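You operate a simulated robot arm through the tools that you are given. There is no shell and no other tool. Be economical: measure what you need, move in short steps, check, and stop when the job is done.

You run a simulated robot arm. Do the job below in one go: nothing can be reset, and whatever is moved stays where it is left.

JOB
Set the belt motor's overload to the motor plate and reset it.
Fine: BELT breaker off first; turn the dial, then press its RESET; BELT back on last; leave the other three breakers on, the door open and the mains off. Where these are worked on the way, their far stop is far enough and under half their travel is too little: belt breaker.

It is judged by the outcome, as a careful person would: the job done as asked, and still so three seconds after it is handed in. It fails if anything else is knocked over, pushed out of place, dropped, spilled or broken.

ROBOT AND FRAMES
A 7-joint arm with a two-finger parallel gripper, fixed in place. Base frame: the origin is at the foot of the arm, x ahead of it, y to its left, z up. Units: m, rad, N and s.
With the tool pointing down near the work surface it reaches from about 0.24 to 0.68 m from the base axis. Its first joint turns from -1.152 to 1.152 rad. Payload 2.4 kg.
The tool frame sits at the grasp point between the pads (the TCP): z along the fingers, y along the line on which they close. The tips reach 0.03 m beyond it. Largest opening 0.094 m; finger width 0.028, thickness 0.01; the body of the gripper, 0.05 by 0.096 m, starts 0.055 m behind the TCP.
Orientation is told as [roll, pitch, yaw] about the base's x, y, z axes, in that order, counted from this pose: with the fingers straight down and closing along the base's y, the tool's x points along the base's -x, its y along +y and its z along -z.

CONTROLS
- The arm moves only by the tool arm_command. Its argument "commands" is a list of rows, each an object (a shift or turn left out is 0, a gripper value left out holds the last) with "translation": the shift along the tool's x, y, z in units of 500 mm (1.0 is 500 mm), a list of three; "rot": the turn, a rotation vector about the tool's x, y, z in units of 90 degrees (1.0 is 90 degrees), a list of three; "jaw": the gripper command, from -1 (fully open) to 1 (shut), values between in proportion. In form: [{"translation": [dx, dy, dz], "rot": [rx, ry, rz], "jaw": jaw}, ...]. A call has 1 to 12 rows; each row is the pose to reach, as a shift and turn from the pose commanded when the call began, along the tool's axes at that moment. A call with a number of a shift or a turn outside -1 to 1 is refused whole. Each row takes 0.2 s and may step no farther than 0.05 m and 0.15 rad from the row before; otherwise, or with a gripper value out of range, the whole call is refused. Where a pose cannot be reached the arm comes as near as it can. A force on the tool above 70 N (or 10 N above the force at the start of the call, whichever is more), or a blocked arm, ends the call early, and 0.2 s more pass. Each finger travels about 0.153 m/s and halts on what it meets, pressing with about 25 N; the grip force reading is that of the motor and also rises with nothing between the fingers. The clock runs only during rows and for 0.2 s after the last one: add rows that repeat a pose to give the fingers time. It gives the time, the measured TCP pose, the force on the tool (base axes), the opening and the grip force at its end, in the units of the frame above (readings bear some noise), with the torque about the TCP (base axes, N m) and any sound that the robot's microphone picked up.
- Cameras (640 x 400 px; columns grow to the right, rows downward): "scene" is fixed at [0.0316, 0.4656, 1.4507]; the picture's right is [-0.82, -0.57, 0.00], its down [-0.29, 0.42, -0.86] and it looks along [0.49, -0.71, -0.51] (base axes); focal length 247 px, centre (320, 200). "wrist" rides on the gripper at [0.076, 0.014, -0.102] in the tool frame; the picture's right is [-0.18, 0.98, 0.00], its down [-0.75, -0.14, -0.64] and it looks along [-0.63, -0.12, 0.77] (tool axes); focal length 243 px, centre (320, 200). There is no depth. A picture from a camera that has moved, and an enlarged one, comes with that camera's place and axes in the base frame and with its lens.
- capture(camera): a new picture of that camera. The clock stands still meanwhile.
- enlarge(camera, box): a new picture of the part [left, top, right, bottom] of that camera's present view, enlarged. The clock stands still meanwhile.
- finish_job(): hands the job in; it is judged then, once.

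Work in short steps. Places have to be worked out from the pictures, the camera data and where the tool is seen: move nearer, look again, correct. Check each grasp and each placing, and mend what went wrong. You have 120 turns and 68 pictures in all, those below and enlarged ones among them. Open the gripper and draw the arm clear of the work before you hand the job in, unless the task says otherwise; then end with one line.

The tools are called after ">>>" as name(argument=value, ...) on one line, values as JSON. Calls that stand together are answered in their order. arm_command: Moves the arm, as the interface text tells. Its arguments: {"type":"object","properties":{"commands":{"type":"array"}},"required":["commands"]} The other tools are called the same way: capture (camera) takes a picture; enlarge (camera, box) takes an enlarged picture of a part of a camera's view; finish_job () hands the job in.

At the start:

```text
time: 0.0
ee_pos: [0.4409, 0.1091, 1.1987]
ee_rot: [0.001, 0.0, -0.001]
ft_force: [0.6, -0.1, 0.4]
moment: [0.03, -0.02, -0.02]
grip_width: 0.0939
grasp_force: 0.2
```

scene: 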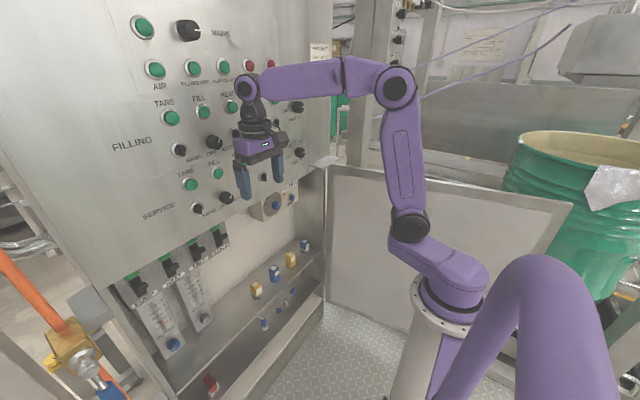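
wrist: 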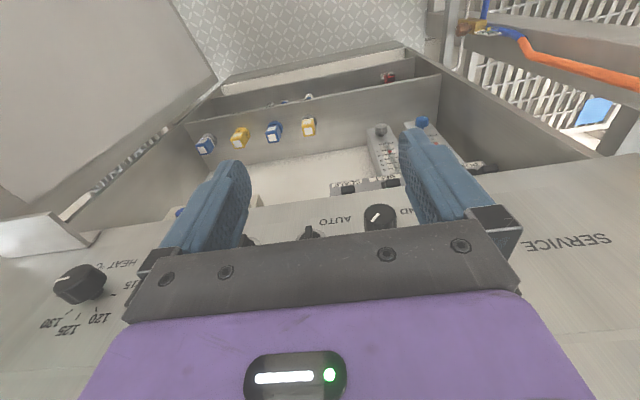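

The scene shows a control panel with an open compartment holding four breakers and some overload devices. I'll enlarge those areas first.

>>> enlarge(camera="scene", box=[100, 210, 260, 370])

>>> enlarge(camera="scene", box=[220, 140, 340, 260])

```text
2.50 times, centred on (180, 290) of scene
camera zoom: at [0.0316, 0.4656, 1.4507], right [-0.82, -0.57, 0.0], down [-0.29, 0.42, -0.86], along [0.49, -0.71, -0.51], focal length 617 px, centre (670, -25)
```

zoom: 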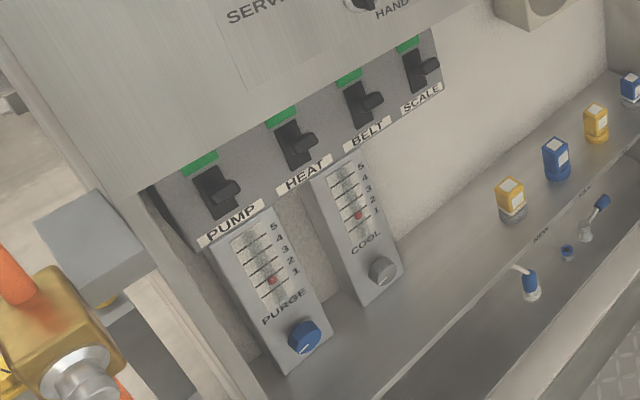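

```text
3.33 times, centred on (280, 200) of scene
camera zoom: at [0.0316, 0.4656, 1.4507], right [-0.82, -0.57, 0.0], down [-0.29, 0.42, -0.86], along [0.49, -0.71, -0.51], focal length 823 px, centre (453, 200)
```

zoom: 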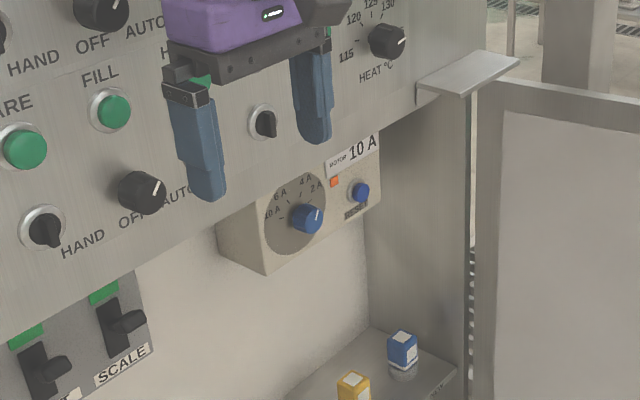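

The panel face is near x≈0.55, with the breakers and overload below and behind its lower edge. I'll back off slightly, lower, and swing the tool to face +x for a closer look.

>>> arm_command(commands=[{"translation": [0.03, 0, 0.02], "rot": [0, -0.09, 0]}, {"translation": [0.06, 0, 0.05], "rot": [0, -0.18, 0]}, {"translation": [0.09, 0, 0.08], "rot": [0, -0.27, 0]}, {"translation": [0.12, 0, 0.11], "rot": [0, -0.36, 0]}, {"translation": [0.15, 0, 0.14], "rot": [0, -0.45, 0]}, {"translation": [0.18, 0, 0.17], "rot": [0, -0.54, 0]}, {"translation": [0.2, 0, 0.2], "rot": [0, -0.63, 0]}, {"translation": [0.2, 0, 0.22], "rot": [0, -0.72, 0]}, {"translation": [0.2, 0, 0.24], "rot": [0, -0.81, 0]}, {"translation": [0.2, 0, 0.26], "rot": [0, -0.9, 0]}, {"translation": [0.2, 0, 0.28], "rot": [0, -0.99, 0]}, {"translation": [0.2, 0, 0.3], "rot": [0, -1.0, 0]}])

>>> capture(camera="wrist")

>>> capture(camera="scene")

```text
time: 2.6
ee_pos: [0.3593, 0.1265, 1.0723]
ee_rot: [-1.862, -1.569, 1.862]
ft_force: [0.7, 0.4, -0.2]
moment: [0.0, 0.01, -0.01]
grip_width: 0.094
grasp_force: 0.1
out of reach, approached as far as the arm can: row 11, 12
```

```text
63 pictures are left
camera wrist: at [0.2574, 0.1393, 0.9953], right [0.0, 0.98, 0.18], down [-0.64, -0.14, 0.75], along [0.77, -0.12, 0.63], focal length 243 px, centre (320, 200)
```

wrist: 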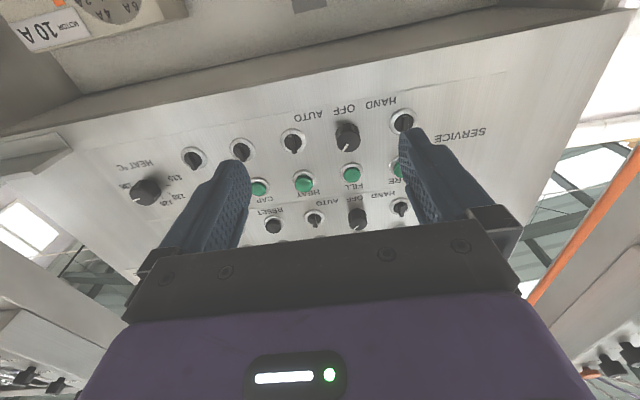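

```text
62 pictures are left
```

scene: 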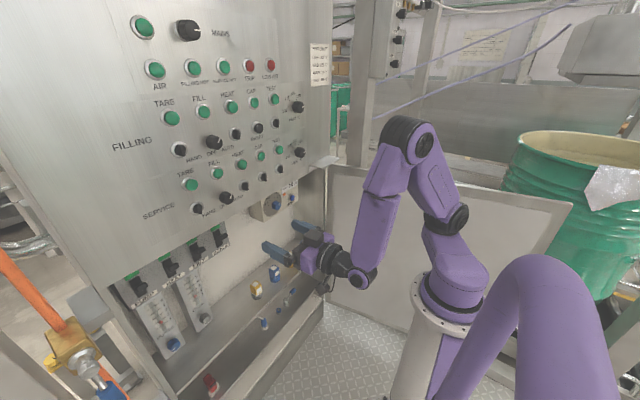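

The tool now faces +x with the camera underneath looking up. I'll lower it about 0.13 m so the camera sees the breakers and the overload.

>>> arm_command(commands=[{"translation": [0.06, 0, 0.02]}, {"translation": [0.12, 0, 0.04]}, {"translation": [0.18, 0, 0.06]}, {"translation": [0.22, 0, 0.08]}, {"translation": [0.26, 0, 0.08]}, {"translation": [0.26, 0, 0.08]}])

>>> capture(camera="wrist")

```text
time: 4.0
ee_pos: [0.4255, 0.1746, 0.9603]
ee_rot: [-1.331, -1.565, 1.326]
ft_force: [0.6, 0.7, 0.3]
moment: [-0.05, 0.0, -0.02]
grip_width: 0.0939
grasp_force: 0.0
out of reach, approached as far as the arm can: row 1, 2, 3, 4, 5, 6
```

```text
61 pictures are left
camera wrist: at [0.3228, 0.1873, 0.8841], right [0.0, 0.98, 0.18], down [-0.64, -0.14, 0.76], along [0.77, -0.12, 0.63], focal length 243 px, centre (320, 200)
```

wrist: 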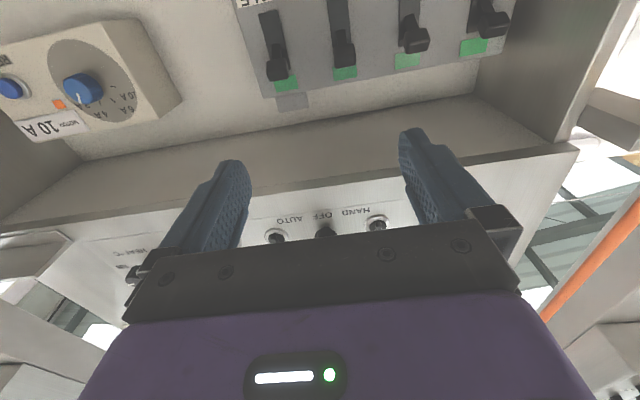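

Triangulating both views: BELT handle tip ≈(0.653, 0.203, 0.936), dial ≈(0.666, -0.137, 0.918). I'll enlarge the overload and breakers in this view.

>>> enlarge(camera="wrist", box=[0, 0, 200, 150])

>>> enlarge(camera="wrist", box=[220, 0, 540, 150])

>>> enlarge(camera="scene", box=[240, 170, 310, 230])

```text
2.67 times, centred on (100, 75) of wrist
camera zoom: at [0.3228, 0.1873, 0.8841], right [0.0, 0.98, 0.18], down [-0.64, -0.14, 0.76], along [0.77, -0.12, 0.63], focal length 647 px, centre (907, 533)
```

zoom: 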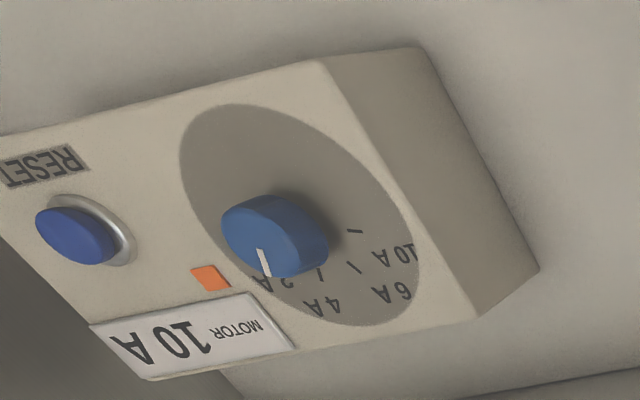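

```text
2.00 times, centred on (380, 75) of wrist
camera zoom: at [0.3228, 0.1873, 0.8841], right [0.0, 0.98, 0.18], down [-0.64, -0.14, 0.76], along [0.77, -0.12, 0.63], focal length 485 px, centre (200, 450)
```

zoom: 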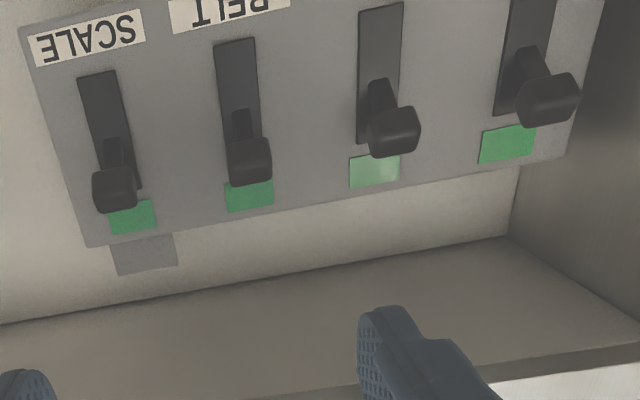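

```text
6.67 times, centred on (275, 200) of scene
camera zoom: at [0.0316, 0.4656, 1.4507], right [-0.82, -0.57, 0.0], down [-0.29, 0.42, -0.86], along [0.49, -0.71, -0.51], focal length 1646 px, centre (620, 200)
```

zoom: 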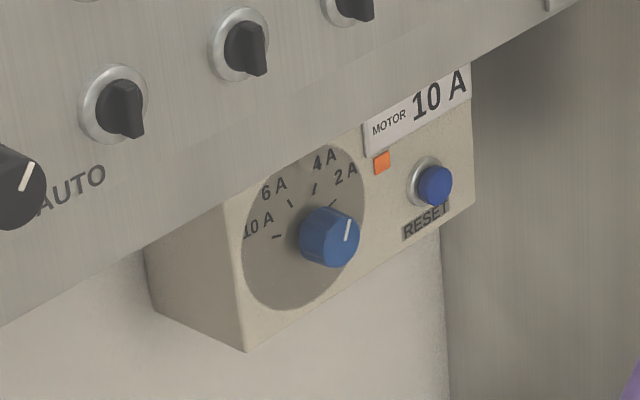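

Plate reads 10 A; the dial points near 2–4 A now, and all breakers are up (on). I'll close the fingers and move ahead a bit to see which commanded pose the controller holds.

>>> arm_command(commands=[{"translation": [0, 0, 0.08], "jaw": 1}, {"translation": [0, 0, 0.14], "jaw": 1}, {"translation": [0, 0, 0.2], "jaw": 1}, {"translation": [0, 0, 0.2], "jaw": 1}])

```text
time: 5.0
ee_pos: [0.5256, 0.1748, 0.9591]
ee_rot: [-2.67, -1.573, 2.671]
ft_force: [0.2, 1.4, -0.4]
moment: [0.0, -0.02, 0.01]
grip_width: 0.0
grasp_force: 25.2
```

The commanded pose follows the reached one. Now I'll line up in front of and just above the BELT handle.

>>> arm_command(commands=[{"translation": [-0.04, 0.03, 0.03], "jaw": 1}, {"translation": [-0.06, 0.056, 0.07], "jaw": 1}, {"translation": [-0.06, 0.056, 0.07], "jaw": 1}])

>>> capture(camera="wrist")

>>> enlarge(camera="scene", box=[100, 190, 340, 340])

```text
time: 5.8
ee_pos: [0.5628, 0.2046, 0.9907]
ee_rot: [2.658, -1.57, -2.659]
ft_force: [0.6, 0.2, -0.2]
moment: [-0.01, -0.02, -0.04]
grip_width: 0.0
grasp_force: 24.7
```

```text
57 pictures are left
camera wrist: at [0.4595, 0.2171, 0.9145], right [0.0, 0.98, 0.18], down [-0.64, -0.14, 0.75], along [0.77, -0.12, 0.63], focal length 243 px, centre (320, 200)
```

wrist: 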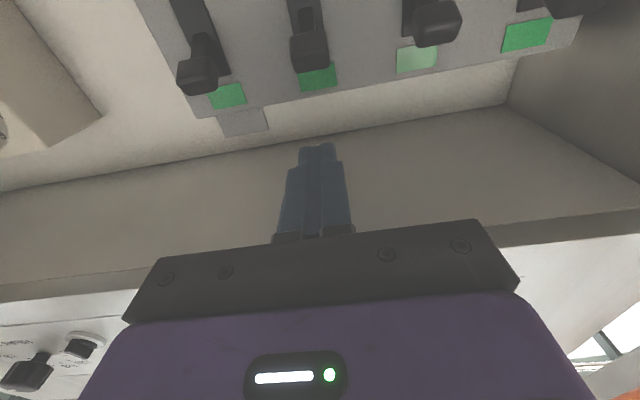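

```text
2.67 times, centred on (220, 265) of scene
camera zoom: at [0.0316, 0.4656, 1.4507], right [-0.82, -0.57, 0.0], down [-0.29, 0.42, -0.86], along [0.49, -0.71, -0.51], focal length 658 px, centre (587, 27)
```

zoom: 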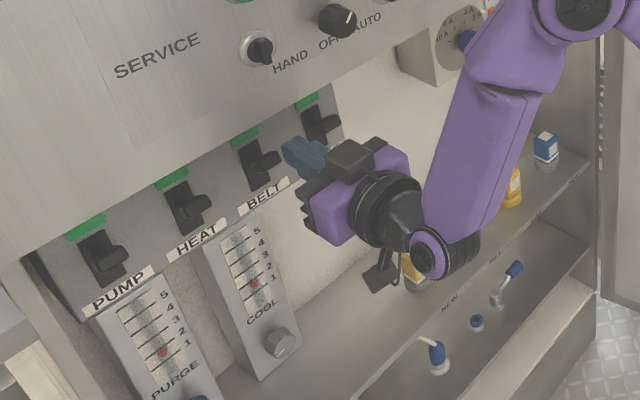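

The BELT handle cap is about at (0.655, 0.204, 0.944), top ≈0.955, and its plate at x≈0.69. I'll slide the closed tips over the top of the handle.

>>> arm_command(commands=[{"translation": [0, 0, 0.06], "jaw": 1}, {"translation": [0, 0, 0.11], "jaw": 1}, {"translation": [0, 0, 0.15], "jaw": 1}, {"translation": [0, 0, 0.15], "jaw": 1}])

>>> capture(camera="wrist")

```text
time: 6.8
ee_pos: [0.6357, 0.2048, 0.9915]
ee_rot: [-0.546, -1.57, 0.549]
ft_force: [-0.6, 0.0, 0.1]
moment: [-0.02, 0.04, 0.01]
grip_width: 0.0002
grasp_force: 24.7
```

```text
55 pictures are left
camera wrist: at [0.5346, 0.2182, 0.9144], right [0.0, 0.98, 0.18], down [-0.64, -0.14, 0.75], along [0.77, -0.12, 0.63], focal length 243 px, centre (320, 200)
```

wrist: 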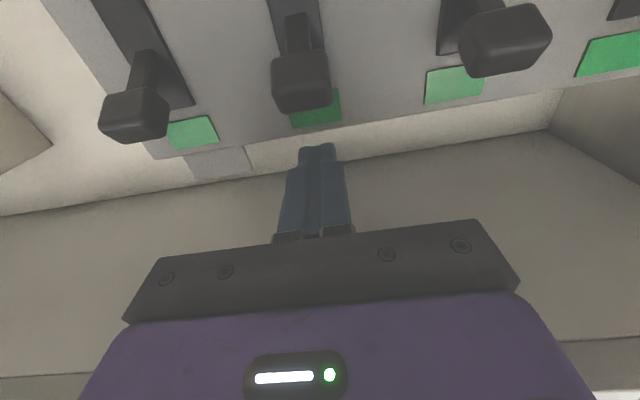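

The tips sit over the BELT handle, centred. I'll push down in steps, watching the force.

>>> arm_command(commands=[{"translation": [0.03, 0, 0], "jaw": 1}, {"translation": [0.05, 0, 0], "jaw": 1}, {"translation": [0.07, 0, 0], "jaw": 1}, {"translation": [0.09, 0, 0], "jaw": 1}, {"translation": [0.1, 0, 0], "jaw": 1}])

>>> capture(camera="wrist")

```text
time: 8.0
ee_pos: [0.6325, 0.2047, 0.9403]
ee_rot: [-2.061, -1.562, 2.06]
ft_force: [-31.7, -10.8, 12.7]
moment: [-0.16, 0.01, -0.17]
grip_width: 0.0
grasp_force: 25.2
stopped in row 5: the force on the tool passed its limit at 75 N (the readings are from after the stop); the commanded pose is now the measured one
```

```text
54 pictures are left
camera wrist: at [0.53, 0.2179, 0.8648], right [0.0, 0.98, 0.18], down [-0.64, -0.14, 0.75], along [0.76, -0.12, 0.63], focal length 243 px, centre (320, 200)
```

wrist: 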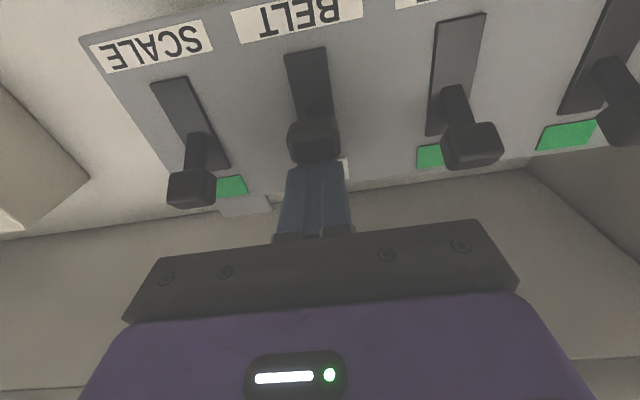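

The handle moved partway, then the tool was blocked with a mostly −x force. I'll look from the scene camera before going on.

>>> enlarge(camera="scene", box=[140, 210, 260, 300])

>>> enlarge(camera="wrist", box=[240, 20, 400, 200])

```text
4.44 times, centred on (200, 255) of scene
camera zoom: at [0.0305, 0.4652, 1.4508], right [-0.82, -0.57, 0.0], down [-0.29, 0.42, -0.86], along [0.49, -0.71, -0.51], focal length 1097 px, centre (853, -44)
```

zoom: 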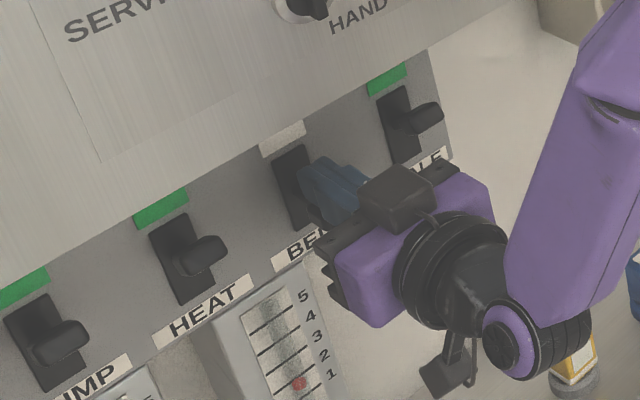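

```text
2.22 times, centred on (320, 110) of wrist
camera zoom: at [0.53, 0.2179, 0.8648], right [0.0, 0.98, 0.18], down [-0.64, -0.14, 0.75], along [0.76, -0.12, 0.63], focal length 539 px, centre (320, 400)
```

zoom: 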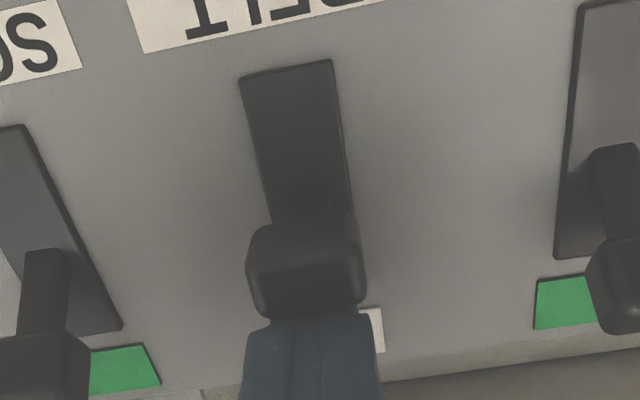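

The window has turned from green to white, so it's switching. I'll back off about 8 mm and keep pushing down nearer the cap's outer end toward the stop.

>>> arm_command(commands=[{"translation": [0, 0, -0.016], "jaw": 1}, {"translation": [0.01, 0, -0.016], "jaw": 1}, {"translation": [0.02, 0, -0.016], "jaw": 1}, {"translation": [0.03, 0, -0.016], "jaw": 1}, {"translation": [0.04, 0, -0.016], "jaw": 1}, {"translation": [0.05, 0, -0.016], "jaw": 1}])

>>> capture(camera="wrist")

```text
time: 9.4
ee_pos: [0.6262, 0.2055, 0.9226]
ee_rot: [3.041, -1.546, -3.045]
ft_force: [-13.3, -6.1, 38.1]
moment: [-0.15, -0.91, -0.24]
grip_width: 0.0002
grasp_force: 24.5
```

```text
51 pictures are left
camera wrist: at [0.5259, 0.2194, 0.8456], right [0.0, 0.98, 0.19], down [-0.66, -0.14, 0.74], along [0.75, -0.12, 0.65], focal length 243 px, centre (320, 200)
```

wrist: 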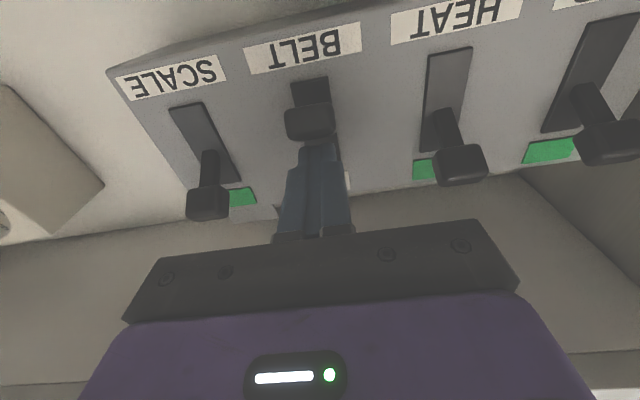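

The handle is now in the lower half with ~40 N resisting, likely at its stop. I'll ease off, back away and check.

>>> arm_command(commands=[{"translation": [-0.03, 0, 0], "jaw": 1}, {"translation": [-0.03, 0, -0.06], "jaw": 1}, {"translation": [-0.03, 0, -0.12], "jaw": 1}, {"translation": [-0.03, 0, -0.16], "jaw": 1}])

>>> capture(camera="wrist")

>>> enlarge(camera="scene", box=[140, 210, 260, 300])

```text
time: 10.4
ee_pos: [0.5447, 0.2043, 0.9305]
ee_rot: [-1.368, -1.563, 1.366]
ft_force: [-0.2, 0.2, 0.3]
moment: [0.01, 0.01, 0.01]
grip_width: 0.0002
grasp_force: 24.6
```

```text
50 pictures are left
camera wrist: at [0.4421, 0.2177, 0.8533], right [0.0, 0.98, 0.18], down [-0.64, -0.14, 0.76], along [0.77, -0.11, 0.63], focal length 243 px, centre (320, 200)
```

wrist: 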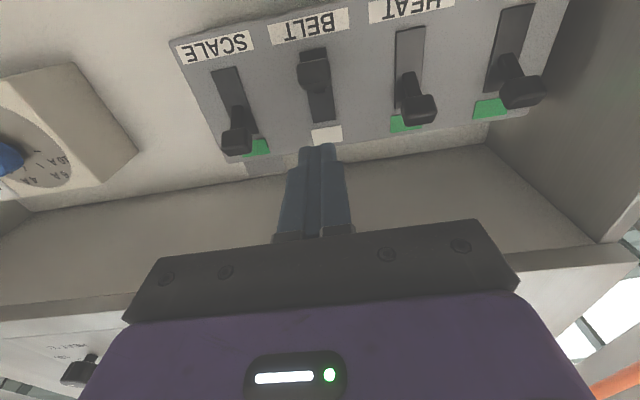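

```text
4.44 times, centred on (200, 255) of scene
camera zoom: at [0.0316, 0.4656, 1.4507], right [-0.82, -0.57, 0.0], down [-0.29, 0.42, -0.86], along [0.49, -0.71, -0.51], focal length 1097 px, centre (853, -44)
```

zoom: 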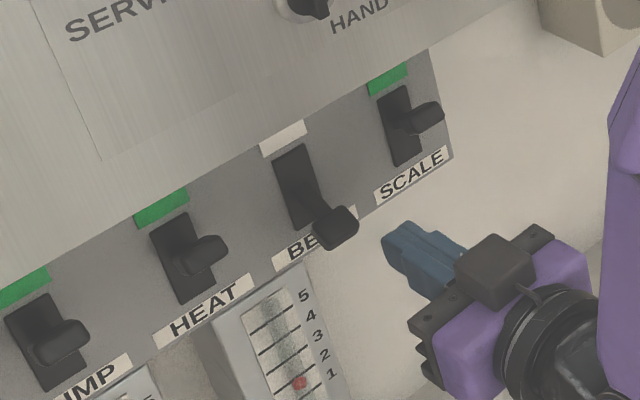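

BELT is fully off, others still on. Now I'll traverse to the front of the overload dial, opening the gripper on the way.

>>> arm_command(commands=[{"translation": [0, -0.08, -0.04], "jaw": 1}, {"translation": [0, -0.17, -0.06], "jaw": 1}, {"translation": [0, -0.26, -0.06], "jaw": 1}, {"translation": [0, -0.35, -0.06], "jaw": 0.5}, {"translation": [0, -0.44, -0.06], "jaw": 0}, {"translation": [0, -0.53, -0.06], "jaw": 0}, {"translation": [0, -0.61, -0.06], "jaw": 0}, {"translation": [0, -0.67, -0.06], "jaw": 0}, {"translation": [0, -0.67, -0.06], "jaw": 0}])

>>> capture(camera="wrist")

>>> capture(camera="scene")

```text
time: 12.4
ee_pos: [0.5594, -0.055, 0.9536]
ee_rot: [-1.476, -1.45, 1.433]
ft_force: [0.4, 0.1, 0.5]
moment: [-0.03, -0.02, 0.01]
grip_width: 0.0468
grasp_force: 0.1
out of reach, approached as far as the arm can: row 2, 3, 4, 5, 6, 7, 8, 9
```

```text
48 pictures are left
camera wrist: at [0.457, -0.0459, 0.8784], right [0.04, 1.0, 0.07], down [-0.63, -0.02, 0.77], along [0.77, -0.07, 0.63], focal length 243 px, centre (320, 200)
```

wrist: 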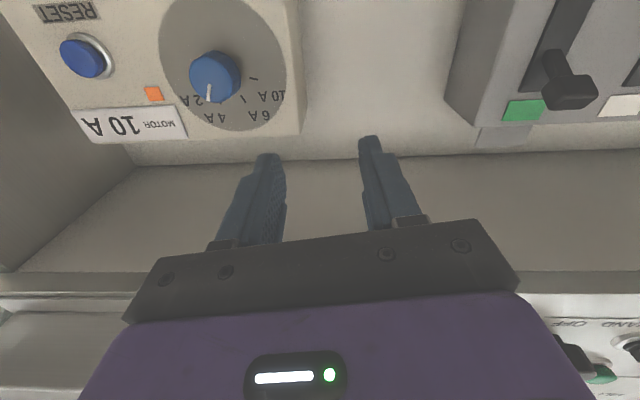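

```text
47 pictures are left
```

scene: 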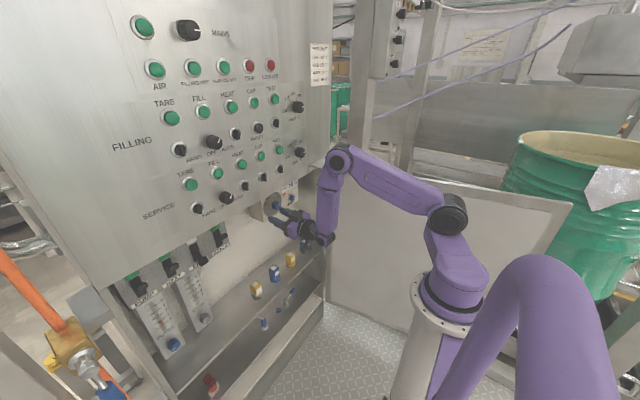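

The overload is right ahead: pointer sits near 2 A and 10 A is the last mark counter-clockwise. Combining views, the knob is at about (0.675, -0.145, 0.919); I'll move in front of it with the gripper opened wider.

>>> arm_command(commands=[{"translation": [0.02, -0.045, 0.03], "rot": [-0.013, 0, 0], "jaw": -0.5}, {"translation": [0.045, -0.09, 0.06], "rot": [-0.026, 0, 0], "jaw": -0.5}, {"translation": [0.07, -0.13, 0.085], "rot": [-0.026, 0, 0], "jaw": -0.5}, {"translation": [0.087, -0.168, 0.09], "rot": [-0.026, 0, 0], "jaw": -0.5}, {"translation": [0.087, -0.168, 0.09], "rot": [-0.026, 0, 0], "jaw": -0.5}])

>>> capture(camera="wrist")

>>> enlarge(camera="scene", box=[230, 160, 350, 250])

```text
time: 13.6
ee_pos: [0.5902, -0.057, 0.9196]
ee_rot: [-1.416, -1.448, 1.359]
ft_force: [0.3, -0.1, 0.0]
moment: [0.02, 0.01, 0.02]
grip_width: 0.0703
grasp_force: 0.0
out of reach, approached as far as the arm can: row 1, 2, 3, 4, 5
```

```text
46 pictures are left
camera wrist: at [0.4875, -0.0464, 0.8448], right [0.06, 1.0, 0.07], down [-0.63, -0.01, 0.78], along [0.77, -0.09, 0.63], focal length 243 px, centre (320, 200)
```

wrist: 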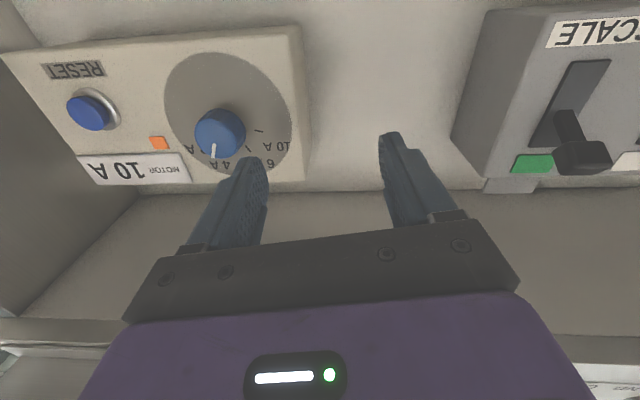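

```text
4.44 times, centred on (290, 205) of scene
camera zoom: at [0.0316, 0.4656, 1.4507], right [-0.82, -0.57, 0.0], down [-0.29, 0.42, -0.86], along [0.49, -0.71, -0.51], focal length 1097 px, centre (453, 178)
```

zoom: 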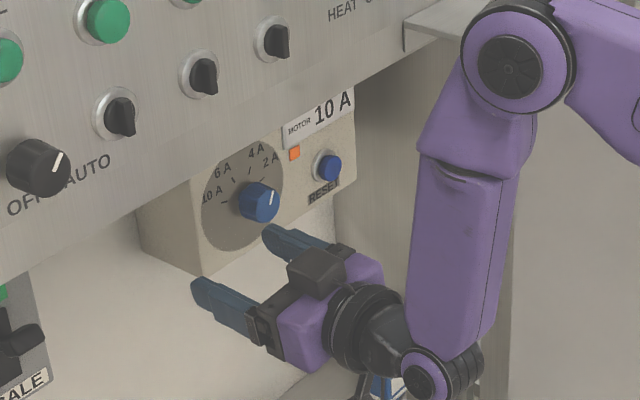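

The arm is stopping short at y≈-0.057, probably a wrist-bend limit with the tool held straight at +x. I'll try letting the tool yaw toward −y (radial direction) while moving over.

>>> arm_command(commands=[{"translation": [0, 0, 0], "rot": [0.06, 0, 0]}, {"translation": [0, 0, 0], "rot": [0.127, 0, 0]}, {"translation": [0.005, -0.045, 0.003], "rot": [0.16, 0, 0]}, {"translation": [0.01, -0.09, 0.006], "rot": [0.16, 0, 0]}, {"translation": [0.015, -0.135, 0.009], "rot": [0.16, 0, 0]}, {"translation": [0.02, -0.175, 0.011], "rot": [0.16, 0, 0]}, {"translation": [0.02, -0.175, 0.011], "rot": [0.16, 0, 0]}])

>>> capture(camera="wrist")

```text
time: 15.2
ee_pos: [0.591, -0.1401, 0.9242]
ee_rot: [-1.671, -1.449, 1.363]
ft_force: [0.3, -0.5, 0.1]
moment: [0.0, 0.03, 0.0]
grip_width: 0.0706
grasp_force: 0.0
```

```text
44 pictures are left
camera wrist: at [0.4959, -0.1054, 0.8443], right [0.3, 0.95, 0.06], down [-0.64, 0.15, 0.76], along [0.71, -0.27, 0.65], focal length 243 px, centre (320, 200)
```

wrist: 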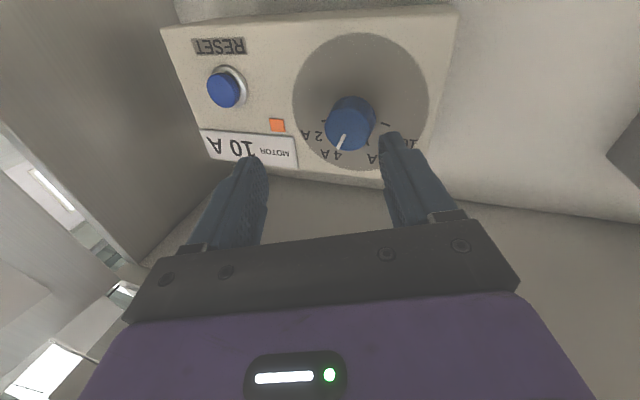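

Yawing let the arm reach (0.591, -0.140, 0.924). The knob face is near (0.665, -0.142, 0.919). I'll try yawing back toward +x here to see how square I can get.

>>> arm_command(commands=[{"translation": [0.01, 0.003, 0.018], "rot": [-0.05, -0.006, 0.001]}, {"translation": [0.01, 0.003, 0.018], "rot": [-0.1, -0.012, 0.002]}, {"translation": [0.01, 0.003, 0.018], "rot": [-0.15, -0.019, 0.002]}, {"translation": [0.01, 0.003, 0.018], "rot": [-0.195, -0.025, 0.003]}, {"translation": [0.01, 0.003, 0.018], "rot": [-0.195, -0.025, 0.003]}])

>>> capture(camera="scene")

>>> capture(camera="wrist")

```text
time: 16.4
ee_pos: [0.5971, -0.1034, 0.918]
ee_rot: [-1.672, -1.45, 1.525]
ft_force: [-0.5, 0.0, 0.1]
moment: [-0.02, 0.0, -0.01]
grip_width: 0.0703
grasp_force: 0.1
out of reach, approached as far as the arm can: row 2, 3, 4, 5
```

```text
43 pictures are left
```

scene: 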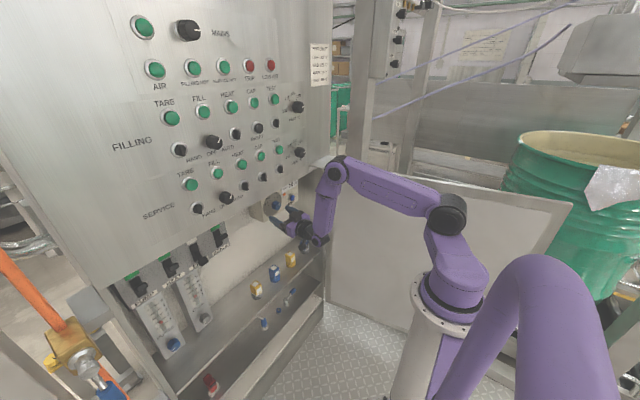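

```text
42 pictures are left
camera wrist: at [0.4974, -0.0844, 0.8391], right [0.15, 0.99, 0.07], down [-0.65, 0.05, 0.76], along [0.74, -0.15, 0.65], focal length 243 px, centre (320, 200)
```

wrist: 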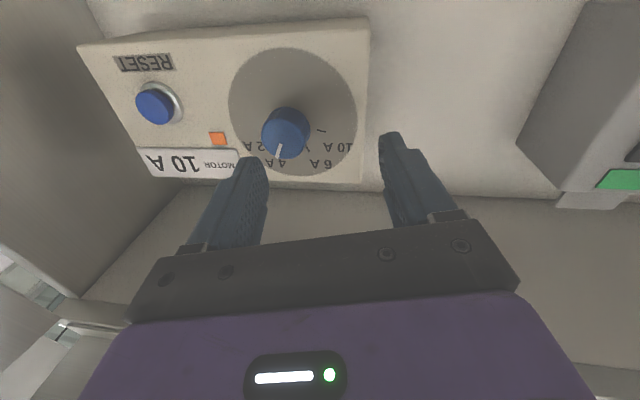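

Yaw is limited here, and the clamped pose keeps trading away tool roll, which hints that the roll joint is at its limit. I'll roll the tool in the freeing direction (negative, also the direction the dial must turn) and retry.

>>> arm_command(commands=[{"rot": [0, 0, -0.09]}, {"rot": [0, 0, -0.18]}, {"rot": [0, 0, -0.25]}, {"translation": [0.003, -0.025, 0.004], "rot": [-0.03, -0.004, -0.25]}, {"translation": [0.006, -0.05, 0.008], "rot": [-0.06, -0.008, -0.25]}, {"translation": [0.009, -0.077, 0.012], "rot": [-0.094, -0.011, -0.25]}, {"translation": [0.009, -0.077, 0.012], "rot": [-0.094, -0.011, -0.25]}])

>>> capture(camera="wrist")

```text
time: 18.0
ee_pos: [0.5971, -0.1022, 0.9172]
ee_rot: [-1.594, -1.058, 1.444]
ft_force: [-0.5, 0.2, -0.2]
moment: [0.04, 0.03, -0.02]
grip_width: 0.0705
grasp_force: 0.0
out of reach, approached as far as the arm can: row 4, 5, 6, 7
```

```text
41 pictures are left
camera wrist: at [0.4932, -0.1136, 0.8434], right [0.14, 0.94, -0.32], down [-0.61, 0.34, 0.72], along [0.78, 0.09, 0.62], focal length 243 px, centre (320, 200)
```

wrist: 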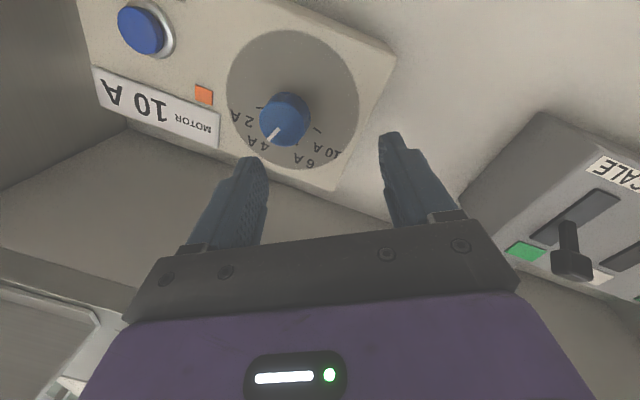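

Roll isn't the limiter. I'll test whether reach is better higher and further in (above the knob), which would tell me which way the limit lies.

>>> arm_command(commands=[{"translation": [-0.042, -0.06, 0.02]}, {"translation": [-0.084, -0.127, 0.04]}, {"translation": [-0.084, -0.127, 0.08]}, {"translation": [-0.084, -0.127, 0.08], "rot": [-0.04, -0.023, 0]}, {"translation": [-0.084, -0.127, 0.08], "rot": [-0.083, -0.047, 0.0015]}, {"translation": [-0.084, -0.127, 0.08], "rot": [-0.083, -0.047, 0.0015]}])

>>> capture(camera="scene")

```text
time: 19.4
ee_pos: [0.6226, -0.0934, 0.9874]
ee_rot: [-1.592, -1.059, 1.462]
ft_force: [0.2, 0.4, 0.2]
moment: [0.01, -0.04, 0.01]
grip_width: 0.0704
grasp_force: 0.1
out of reach, approached as far as the arm can: row 1, 2, 3, 4, 5, 6
```

```text
40 pictures are left
```

scene: 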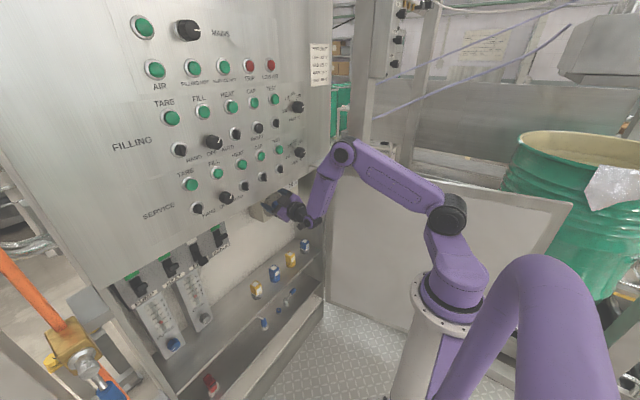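

The sideways limit persists at any height, which suggests the elbow has swung out so the first joint is at its stop. I'll back out and re-enter with the elbow in a better posture.

>>> arm_command(commands=[{"translation": [0, 0, -0.08], "jaw": 0.5}, {"translation": [0, 0, -0.16], "rot": [0, 0, 0.08]}, {"translation": [0, 0, -0.24], "rot": [0, 0, 0.16]}, {"translation": [0, 0, -0.3], "rot": [0, 0, 0.25]}, {"translation": [0, 0, -0.3], "rot": [0, 0, 0.31]}])

```text
time: 20.6
ee_pos: [0.499, -0.0738, 0.9902]
ee_rot: [-1.627, -1.394, 1.499]
ft_force: [-0.3, 0.0, -0.1]
moment: [-0.01, 0.04, 0.01]
grip_width: 0.0234
grasp_force: 0.1
out of reach, approached as far as the arm can: row 4, 5
```

I'll pitch the tool back down while rising in front of the panel, to let the elbow return upward.

>>> arm_command(commands=[{"translation": [-0.02, 0, -0.02], "rot": [0, 0.09, 0]}, {"translation": [-0.05, 0, -0.04], "rot": [0, 0.18, 0]}, {"translation": [-0.08, 0, -0.06], "rot": [0, 0.27, 0]}, {"translation": [-0.11, 0, -0.08], "rot": [0, 0.36, 0]}, {"translation": [-0.14, 0, -0.1], "rot": [0, 0.45, 0]}, {"translation": [-0.17, 0, -0.1], "rot": [0, 0.54, 0]}, {"translation": [-0.2, 0, -0.1], "rot": [0, 0.63, 0]}, {"translation": [-0.23, 0, -0.1], "rot": [0, 0.72, 0]}, {"translation": [-0.26, 0, -0.1], "rot": [0, 0.81, 0]}, {"translation": [-0.3, 0, -0.1], "rot": [0, 0.9, 0]}, {"translation": [-0.34, 0, -0.1], "rot": [0, 0.95, 0]}])

>>> capture(camera="scene")

```text
time: 23.0
ee_pos: [0.4526, -0.0369, 1.1576]
ee_rot: [-0.178, -0.084, -0.114]
ft_force: [0.1, -0.2, 0.1]
moment: [0.03, 0.03, 0.0]
grip_width: 0.0236
grasp_force: 0.1
```

```text
39 pictures are left
```

scene: 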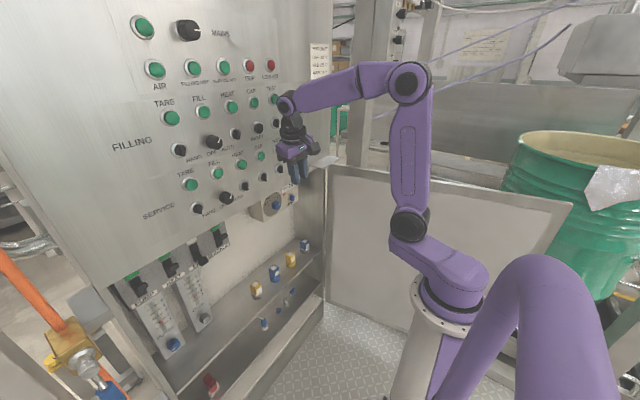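

Elbow is upright again. Earlier the swing came from pitching at +y; pitching from a −y position should swing the elbow the helpful way. I'll square the tool and move to y≈-0.18 first.

>>> arm_command(commands=[{"translation": [0.01, -0.07, -0.03], "rot": [-0.03, 0.013, -0.02]}, {"translation": [0.02, -0.14, -0.06], "rot": [-0.06, 0.026, -0.04]}, {"translation": [0.03, -0.21, -0.09], "rot": [-0.09, 0.04, -0.06]}, {"translation": [0.04, -0.28, -0.09], "rot": [-0.113, 0.053, -0.073]}, {"translation": [0.04, -0.28, -0.09], "rot": [-0.113, 0.053, -0.073]}])

>>> capture(camera="scene")

```text
time: 24.2
ee_pos: [0.4131, -0.1656, 1.2258]
ee_rot: [-0.005, 0.007, -0.004]
ft_force: [-0.6, -1.1, 0.3]
moment: [0.02, 0.01, -0.01]
grip_width: 0.0237
grasp_force: 0.1
```

```text
38 pictures are left
```

scene: 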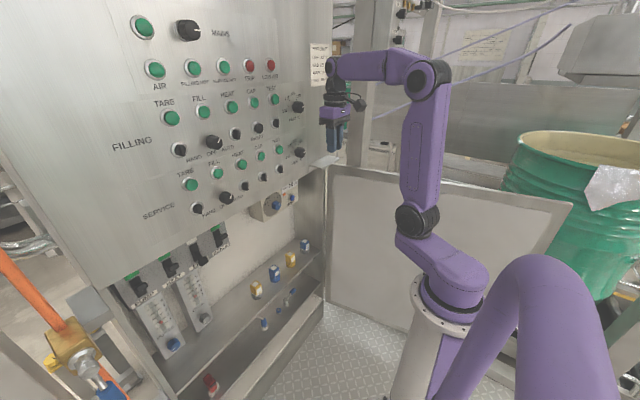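

Tool is square at (0.413, -0.166, 1.226). Now pitching forward from here while descending.

>>> arm_command(commands=[{"translation": [0, 0, 0.02], "rot": [0, -0.09, 0]}, {"translation": [0, 0, 0.04], "rot": [0, -0.18, 0]}, {"translation": [-0.01, 0, 0.06], "rot": [0, -0.27, 0]}, {"translation": [-0.02, 0, 0.08], "rot": [0, -0.36, 0]}, {"translation": [-0.03, 0, 0.1], "rot": [0, -0.45, 0]}, {"translation": [-0.04, 0, 0.12], "rot": [0, -0.54, 0]}, {"translation": [-0.05, 0, 0.14], "rot": [0, -0.63, 0]}, {"translation": [-0.06, 0, 0.16], "rot": [0, -0.72, 0]}, {"translation": [-0.06, 0, 0.18], "rot": [0, -0.81, 0]}, {"translation": [-0.06, 0, 0.2], "rot": [0, -0.9, 0]}, {"translation": [-0.06, 0, 0.24], "rot": [0, -0.99, 0]}])

>>> capture(camera="scene")

```text
time: 26.6
ee_pos: [0.4646, -0.1754, 1.1405]
ee_rot: [0.906, -1.516, -0.913]
ft_force: [0.0, 0.0, -1.0]
moment: [0.02, 0.02, 0.0]
grip_width: 0.0238
grasp_force: 0.1
out of reach, approached as far as the arm can: row 10, 11
```

```text
37 pictures are left
```

scene: 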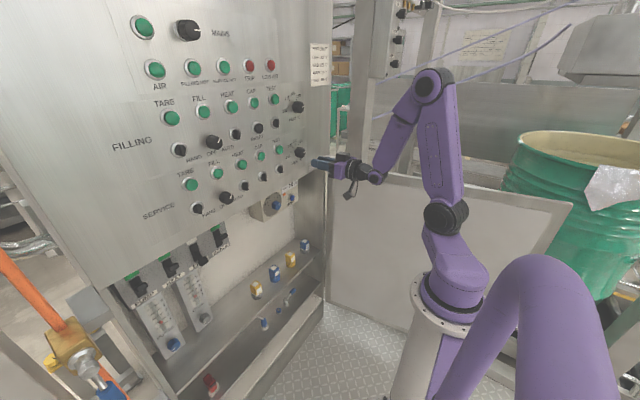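

This posture is different — elbow up and no drift in y. I'll descend in front of the panel toward the opening height.

>>> arm_command(commands=[{"translation": [0.06, 0, 0]}, {"translation": [0.12, 0, 0]}, {"translation": [0.18, 0, 0]}, {"translation": [0.24, 0, 0.01]}, {"translation": [0.3, 0.01, 0.02]}, {"translation": [0.36, 0.02, 0.03]}, {"translation": [0.42, 0.03, 0.04]}])

>>> capture(camera="scene")

>>> capture(camera="wrist")

```text
time: 27.3
ee_pos: [0.5227, -0.0345, 1.0947]
ee_rot: [-1.847, -1.563, 2.394]
ft_force: [-33.6, -9.5, 11.1]
moment: [-0.01, -0.52, -0.39]
grip_width: 0.0179
grasp_force: 0.0
out of reach, approached as far as the arm can: row 1, 2
stopped in row 3: the force on the tool passed its limit at 120 N (the readings are from after the stop); the commanded pose is now the measured one
```

```text
36 pictures are left
```

scene: 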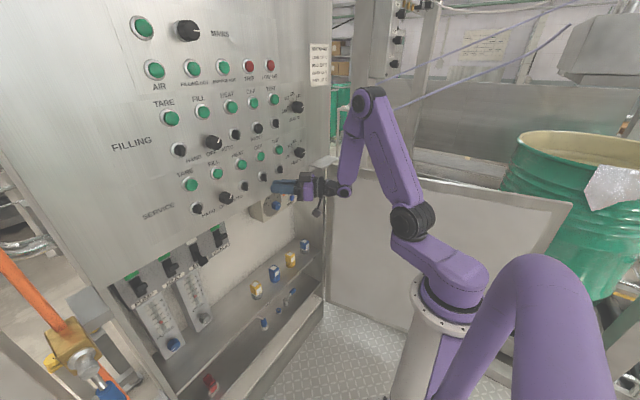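

```text
35 pictures are left
camera wrist: at [0.4296, -0.0775, 1.0178], right [-0.51, 0.84, 0.18], down [-0.48, -0.45, 0.75], along [0.71, 0.3, 0.63], focal length 243 px, centre (320, 200)
```

wrist: 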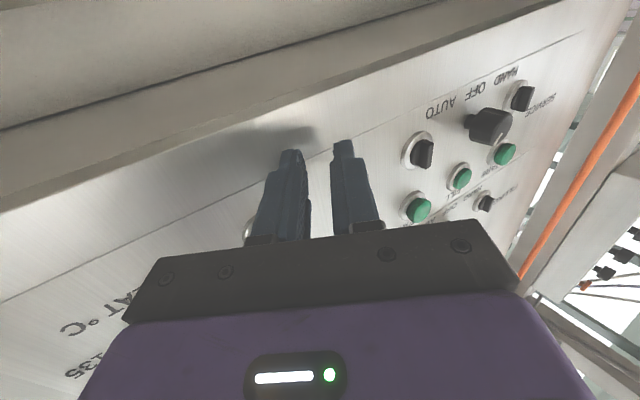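

The low-x pose was infeasible and the arm swung in y and touched the panel face below the knobs. I'll back away gently along −x while pitching down so the arm stays within reach.

>>> arm_command(commands=[{"translation": [-0.005, 0.01, -0.017], "rot": [0, 0.05, 0]}, {"translation": [-0.01, 0.02, -0.034], "rot": [0, 0.12, 0]}, {"translation": [-0.02, 0.03, -0.055], "rot": [0, 0.2, 0]}, {"translation": [-0.03, 0.04, -0.08], "rot": [0, 0.28, 0]}, {"translation": [-0.05, 0.05, -0.1], "rot": [0, 0.36, 0]}, {"translation": [-0.07, 0.06, -0.11], "rot": [0, 0.44, 0]}])

>>> enlarge(camera="scene", box=[130, 80, 350, 240])

```text
time: 28.7
ee_pos: [0.4629, -0.0359, 1.1269]
ee_rot: [-0.015, -0.877, 0.562]
ft_force: [-0.4, 0.3, 0.2]
moment: [0.04, 0.01, -0.01]
grip_width: 0.0235
grasp_force: 0.0
```

```text
2.50 times, centred on (240, 160) of scene
camera zoom: at [0.0316, 0.4656, 1.4507], right [-0.82, -0.57, 0.0], down [-0.29, 0.42, -0.86], along [0.49, -0.71, -0.51], focal length 617 px, centre (520, 300)
```

zoom: 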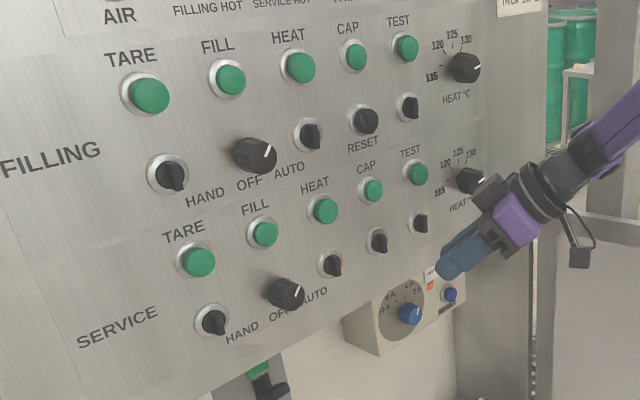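

Panel items look unchanged. The earlier elbow posture did reach the dial with the tool yawed about −0.3; with the jaws closing vertically that yaw doesn't matter for gripping a round knob. I'll return to the start posture and repeat the known good path.

>>> arm_command(commands=[{"translation": [-0.03, 0.02, -0.001], "rot": [0, 0.08, 0]}, {"translation": [-0.06, 0.06, -0.002], "rot": [0, 0.17, 0]}, {"translation": [-0.09, 0.1, -0.003], "rot": [0, 0.26, 0]}, {"translation": [-0.12, 0.15, -0.004], "rot": [0, 0.35, 0]}, {"translation": [-0.15, 0.2, -0.005], "rot": [0, 0.44, 0]}, {"translation": [-0.18, 0.25, -0.007], "rot": [0, 0.52, 0]}, {"translation": [-0.19, 0.27, -0.007], "rot": [0, 0.558, 0]}])

>>> arm_command(commands=[{"rot": [0, 0, 0.09]}, {"rot": [0, 0, 0.18]}, {"rot": [0, 0, 0.27]}, {"rot": [0, 0, 0.358]}, {"rot": [0, 0, 0.358]}])

>>> capture(camera="scene")

```text
time: 30.3
ee_pos: [0.4407, 0.1112, 1.2022]
ee_rot: [-0.008, 0.001, 0.55]
ft_force: [0.0, 0.0, 0.1]
moment: [-0.04, 0.02, -0.01]
grip_width: 0.0234
grasp_force: 0.1
```

```text
time: 31.5
ee_pos: [0.442, 0.1101, 1.2013]
ee_rot: [-0.005, -0.004, -0.013]
ft_force: [0.5, 0.5, 0.2]
moment: [0.01, 0.0, -0.04]
grip_width: 0.0235
grasp_force: 0.1
```

```text
33 pictures are left
```

scene: 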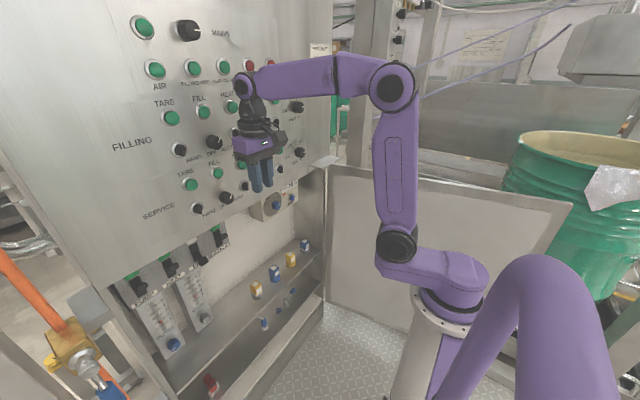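

Back near the start pose. I'll repeat the original pitch-forward path, stopping before its last rows to check for drift.

>>> arm_command(commands=[{"translation": [0.03, 0, 0.02], "rot": [0, -0.09, 0]}, {"translation": [0.06, 0, 0.05], "rot": [0, -0.18, 0]}, {"translation": [0.09, 0, 0.08], "rot": [0, -0.27, 0]}, {"translation": [0.12, 0, 0.11], "rot": [0, -0.36, 0]}, {"translation": [0.15, 0, 0.14], "rot": [0, -0.45, 0]}, {"translation": [0.17, 0, 0.17], "rot": [0, -0.54, 0]}, {"translation": [0.17, 0, 0.2], "rot": [0, -0.63, 0]}, {"translation": [0.17, 0, 0.22], "rot": [0, -0.72, 0]}, {"translation": [0.17, 0, 0.24], "rot": [0, -0.81, 0]}, {"translation": [0.17, 0, 0.24], "rot": [0, -0.81, 0]}])

>>> capture(camera="scene")

```text
time: 33.7
ee_pos: [0.4554, 0.1031, 1.1115]
ee_rot: [-0.02, -1.277, 0.008]
ft_force: [-1.2, 0.2, 0.4]
moment: [0.0, 0.01, -0.01]
grip_width: 0.0234
grasp_force: 0.0
out of reach, approached as far as the arm can: row 6, 7, 8, 9, 10
```

```text
32 pictures are left
```

scene: 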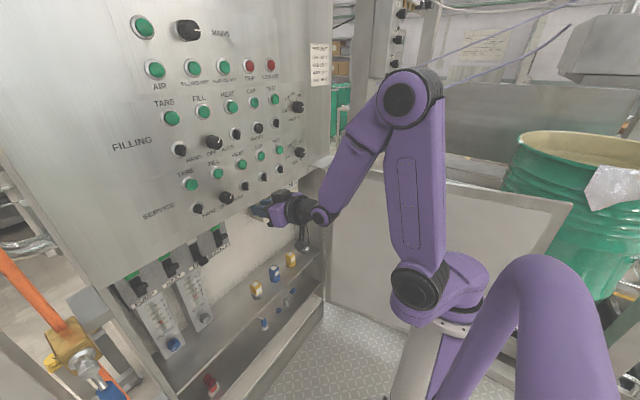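

The posture has now swung the opposite way (elbow to +y), which should favour the −y side. I'll move toward −y in small steps and watch reachability.

>>> arm_command(commands=[{"translation": [0, -0.05, 0]}, {"translation": [0, -0.1, 0]}, {"translation": [0, -0.16, 0]}, {"translation": [0, -0.22, 0]}, {"translation": [0, -0.28, 0]}])

```text
time: 34.9
ee_pos: [0.4506, -0.0392, 1.1139]
ee_rot: [-0.017, -1.276, 0.006]
ft_force: [0.9, 0.7, 0.1]
moment: [0.01, 0.0, -0.01]
grip_width: 0.0236
grasp_force: 0.0
```

No reach problem now. Continue to y≈-0.16 and start descending.

>>> arm_command(commands=[{"translation": [0, -0.06, 0]}, {"translation": [0, -0.12, 0]}, {"translation": [0, -0.18, 0]}, {"translation": [0, -0.24, 0]}, {"translation": [0, -0.24, 0], "rot": [0, -0.06, 0]}, {"translation": [0, -0.24, 0], "rot": [0, -0.12, 0]}, {"translation": [0, -0.24, 0], "rot": [0, -0.18, 0]}])

>>> capture(camera="scene")

```text
time: 36.5
ee_pos: [0.4518, -0.1607, 1.1166]
ee_rot: [-0.505, -1.56, 0.493]
ft_force: [0.3, 1.0, 0.3]
moment: [0.02, 0.04, -0.02]
grip_width: 0.0235
grasp_force: 0.0
```

```text
31 pictures are left
```

scene: 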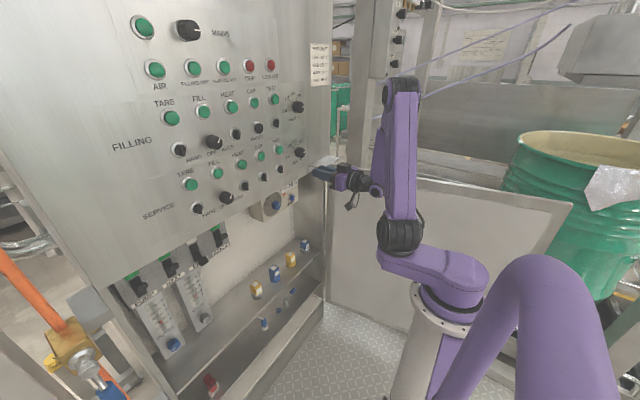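

All in reach and horizontal. Now descend in front of the panel in small steps.

>>> arm_command(commands=[{"translation": [0.05, 0, 0]}, {"translation": [0.1, 0, 0]}, {"translation": [0.15, 0, 0]}, {"translation": [0.15, 0, 0]}])

```text
time: 37.5
ee_pos: [0.4493, -0.1615, 1.0415]
ee_rot: [-0.509, -1.56, 0.499]
ft_force: [0.0, -0.5, 0.8]
moment: [0.0, 0.01, 0.01]
grip_width: 0.0234
grasp_force: 0.0
```

Good; continue down to about z = 0.93 and slightly forward.

>>> arm_command(commands=[{"translation": [0.06, 0, 0]}, {"translation": [0.11, 0.01, 0.02]}, {"translation": [0.16, 0.02, 0.06]}, {"translation": [0.2, 0.03, 0.12]}, {"translation": [0.23, 0.04, 0.18]}, {"translation": [0.23, 0.04, 0.22]}, {"translation": [0.23, 0.04, 0.22]}])

>>> capture(camera="wrist")

```text
time: 39.1
ee_pos: [0.5586, -0.1443, 0.9239]
ee_rot: [-0.429, -1.559, 0.416]
ft_force: [-0.5, 0.8, 0.3]
moment: [-0.03, 0.06, 0.0]
grip_width: 0.0238
grasp_force: 0.2
```

```text
30 pictures are left
camera wrist: at [0.4562, -0.129, 0.8486], right [0.01, 0.98, 0.18], down [-0.63, -0.13, 0.76], along [0.77, -0.12, 0.62], focal length 243 px, centre (320, 200)
```

wrist: 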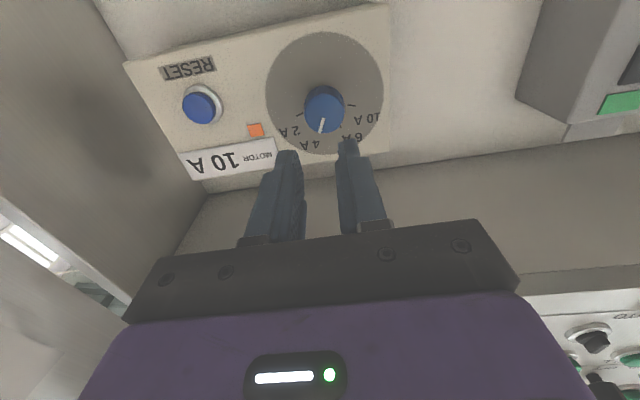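

Perfectly placed in front of the dial, squared to +x. Enlarge the dial to read marks and pointer.

>>> enlarge(camera="wrist", box=[240, 30, 400, 180])

```text
2.67 times, centred on (320, 105) of wrist
camera zoom: at [0.4562, -0.129, 0.8486], right [0.01, 0.98, 0.18], down [-0.63, -0.13, 0.76], along [0.77, -0.12, 0.62], focal length 647 px, centre (320, 453)
```

zoom: 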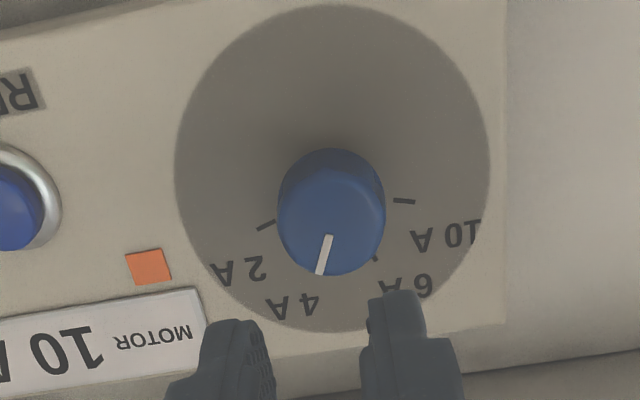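

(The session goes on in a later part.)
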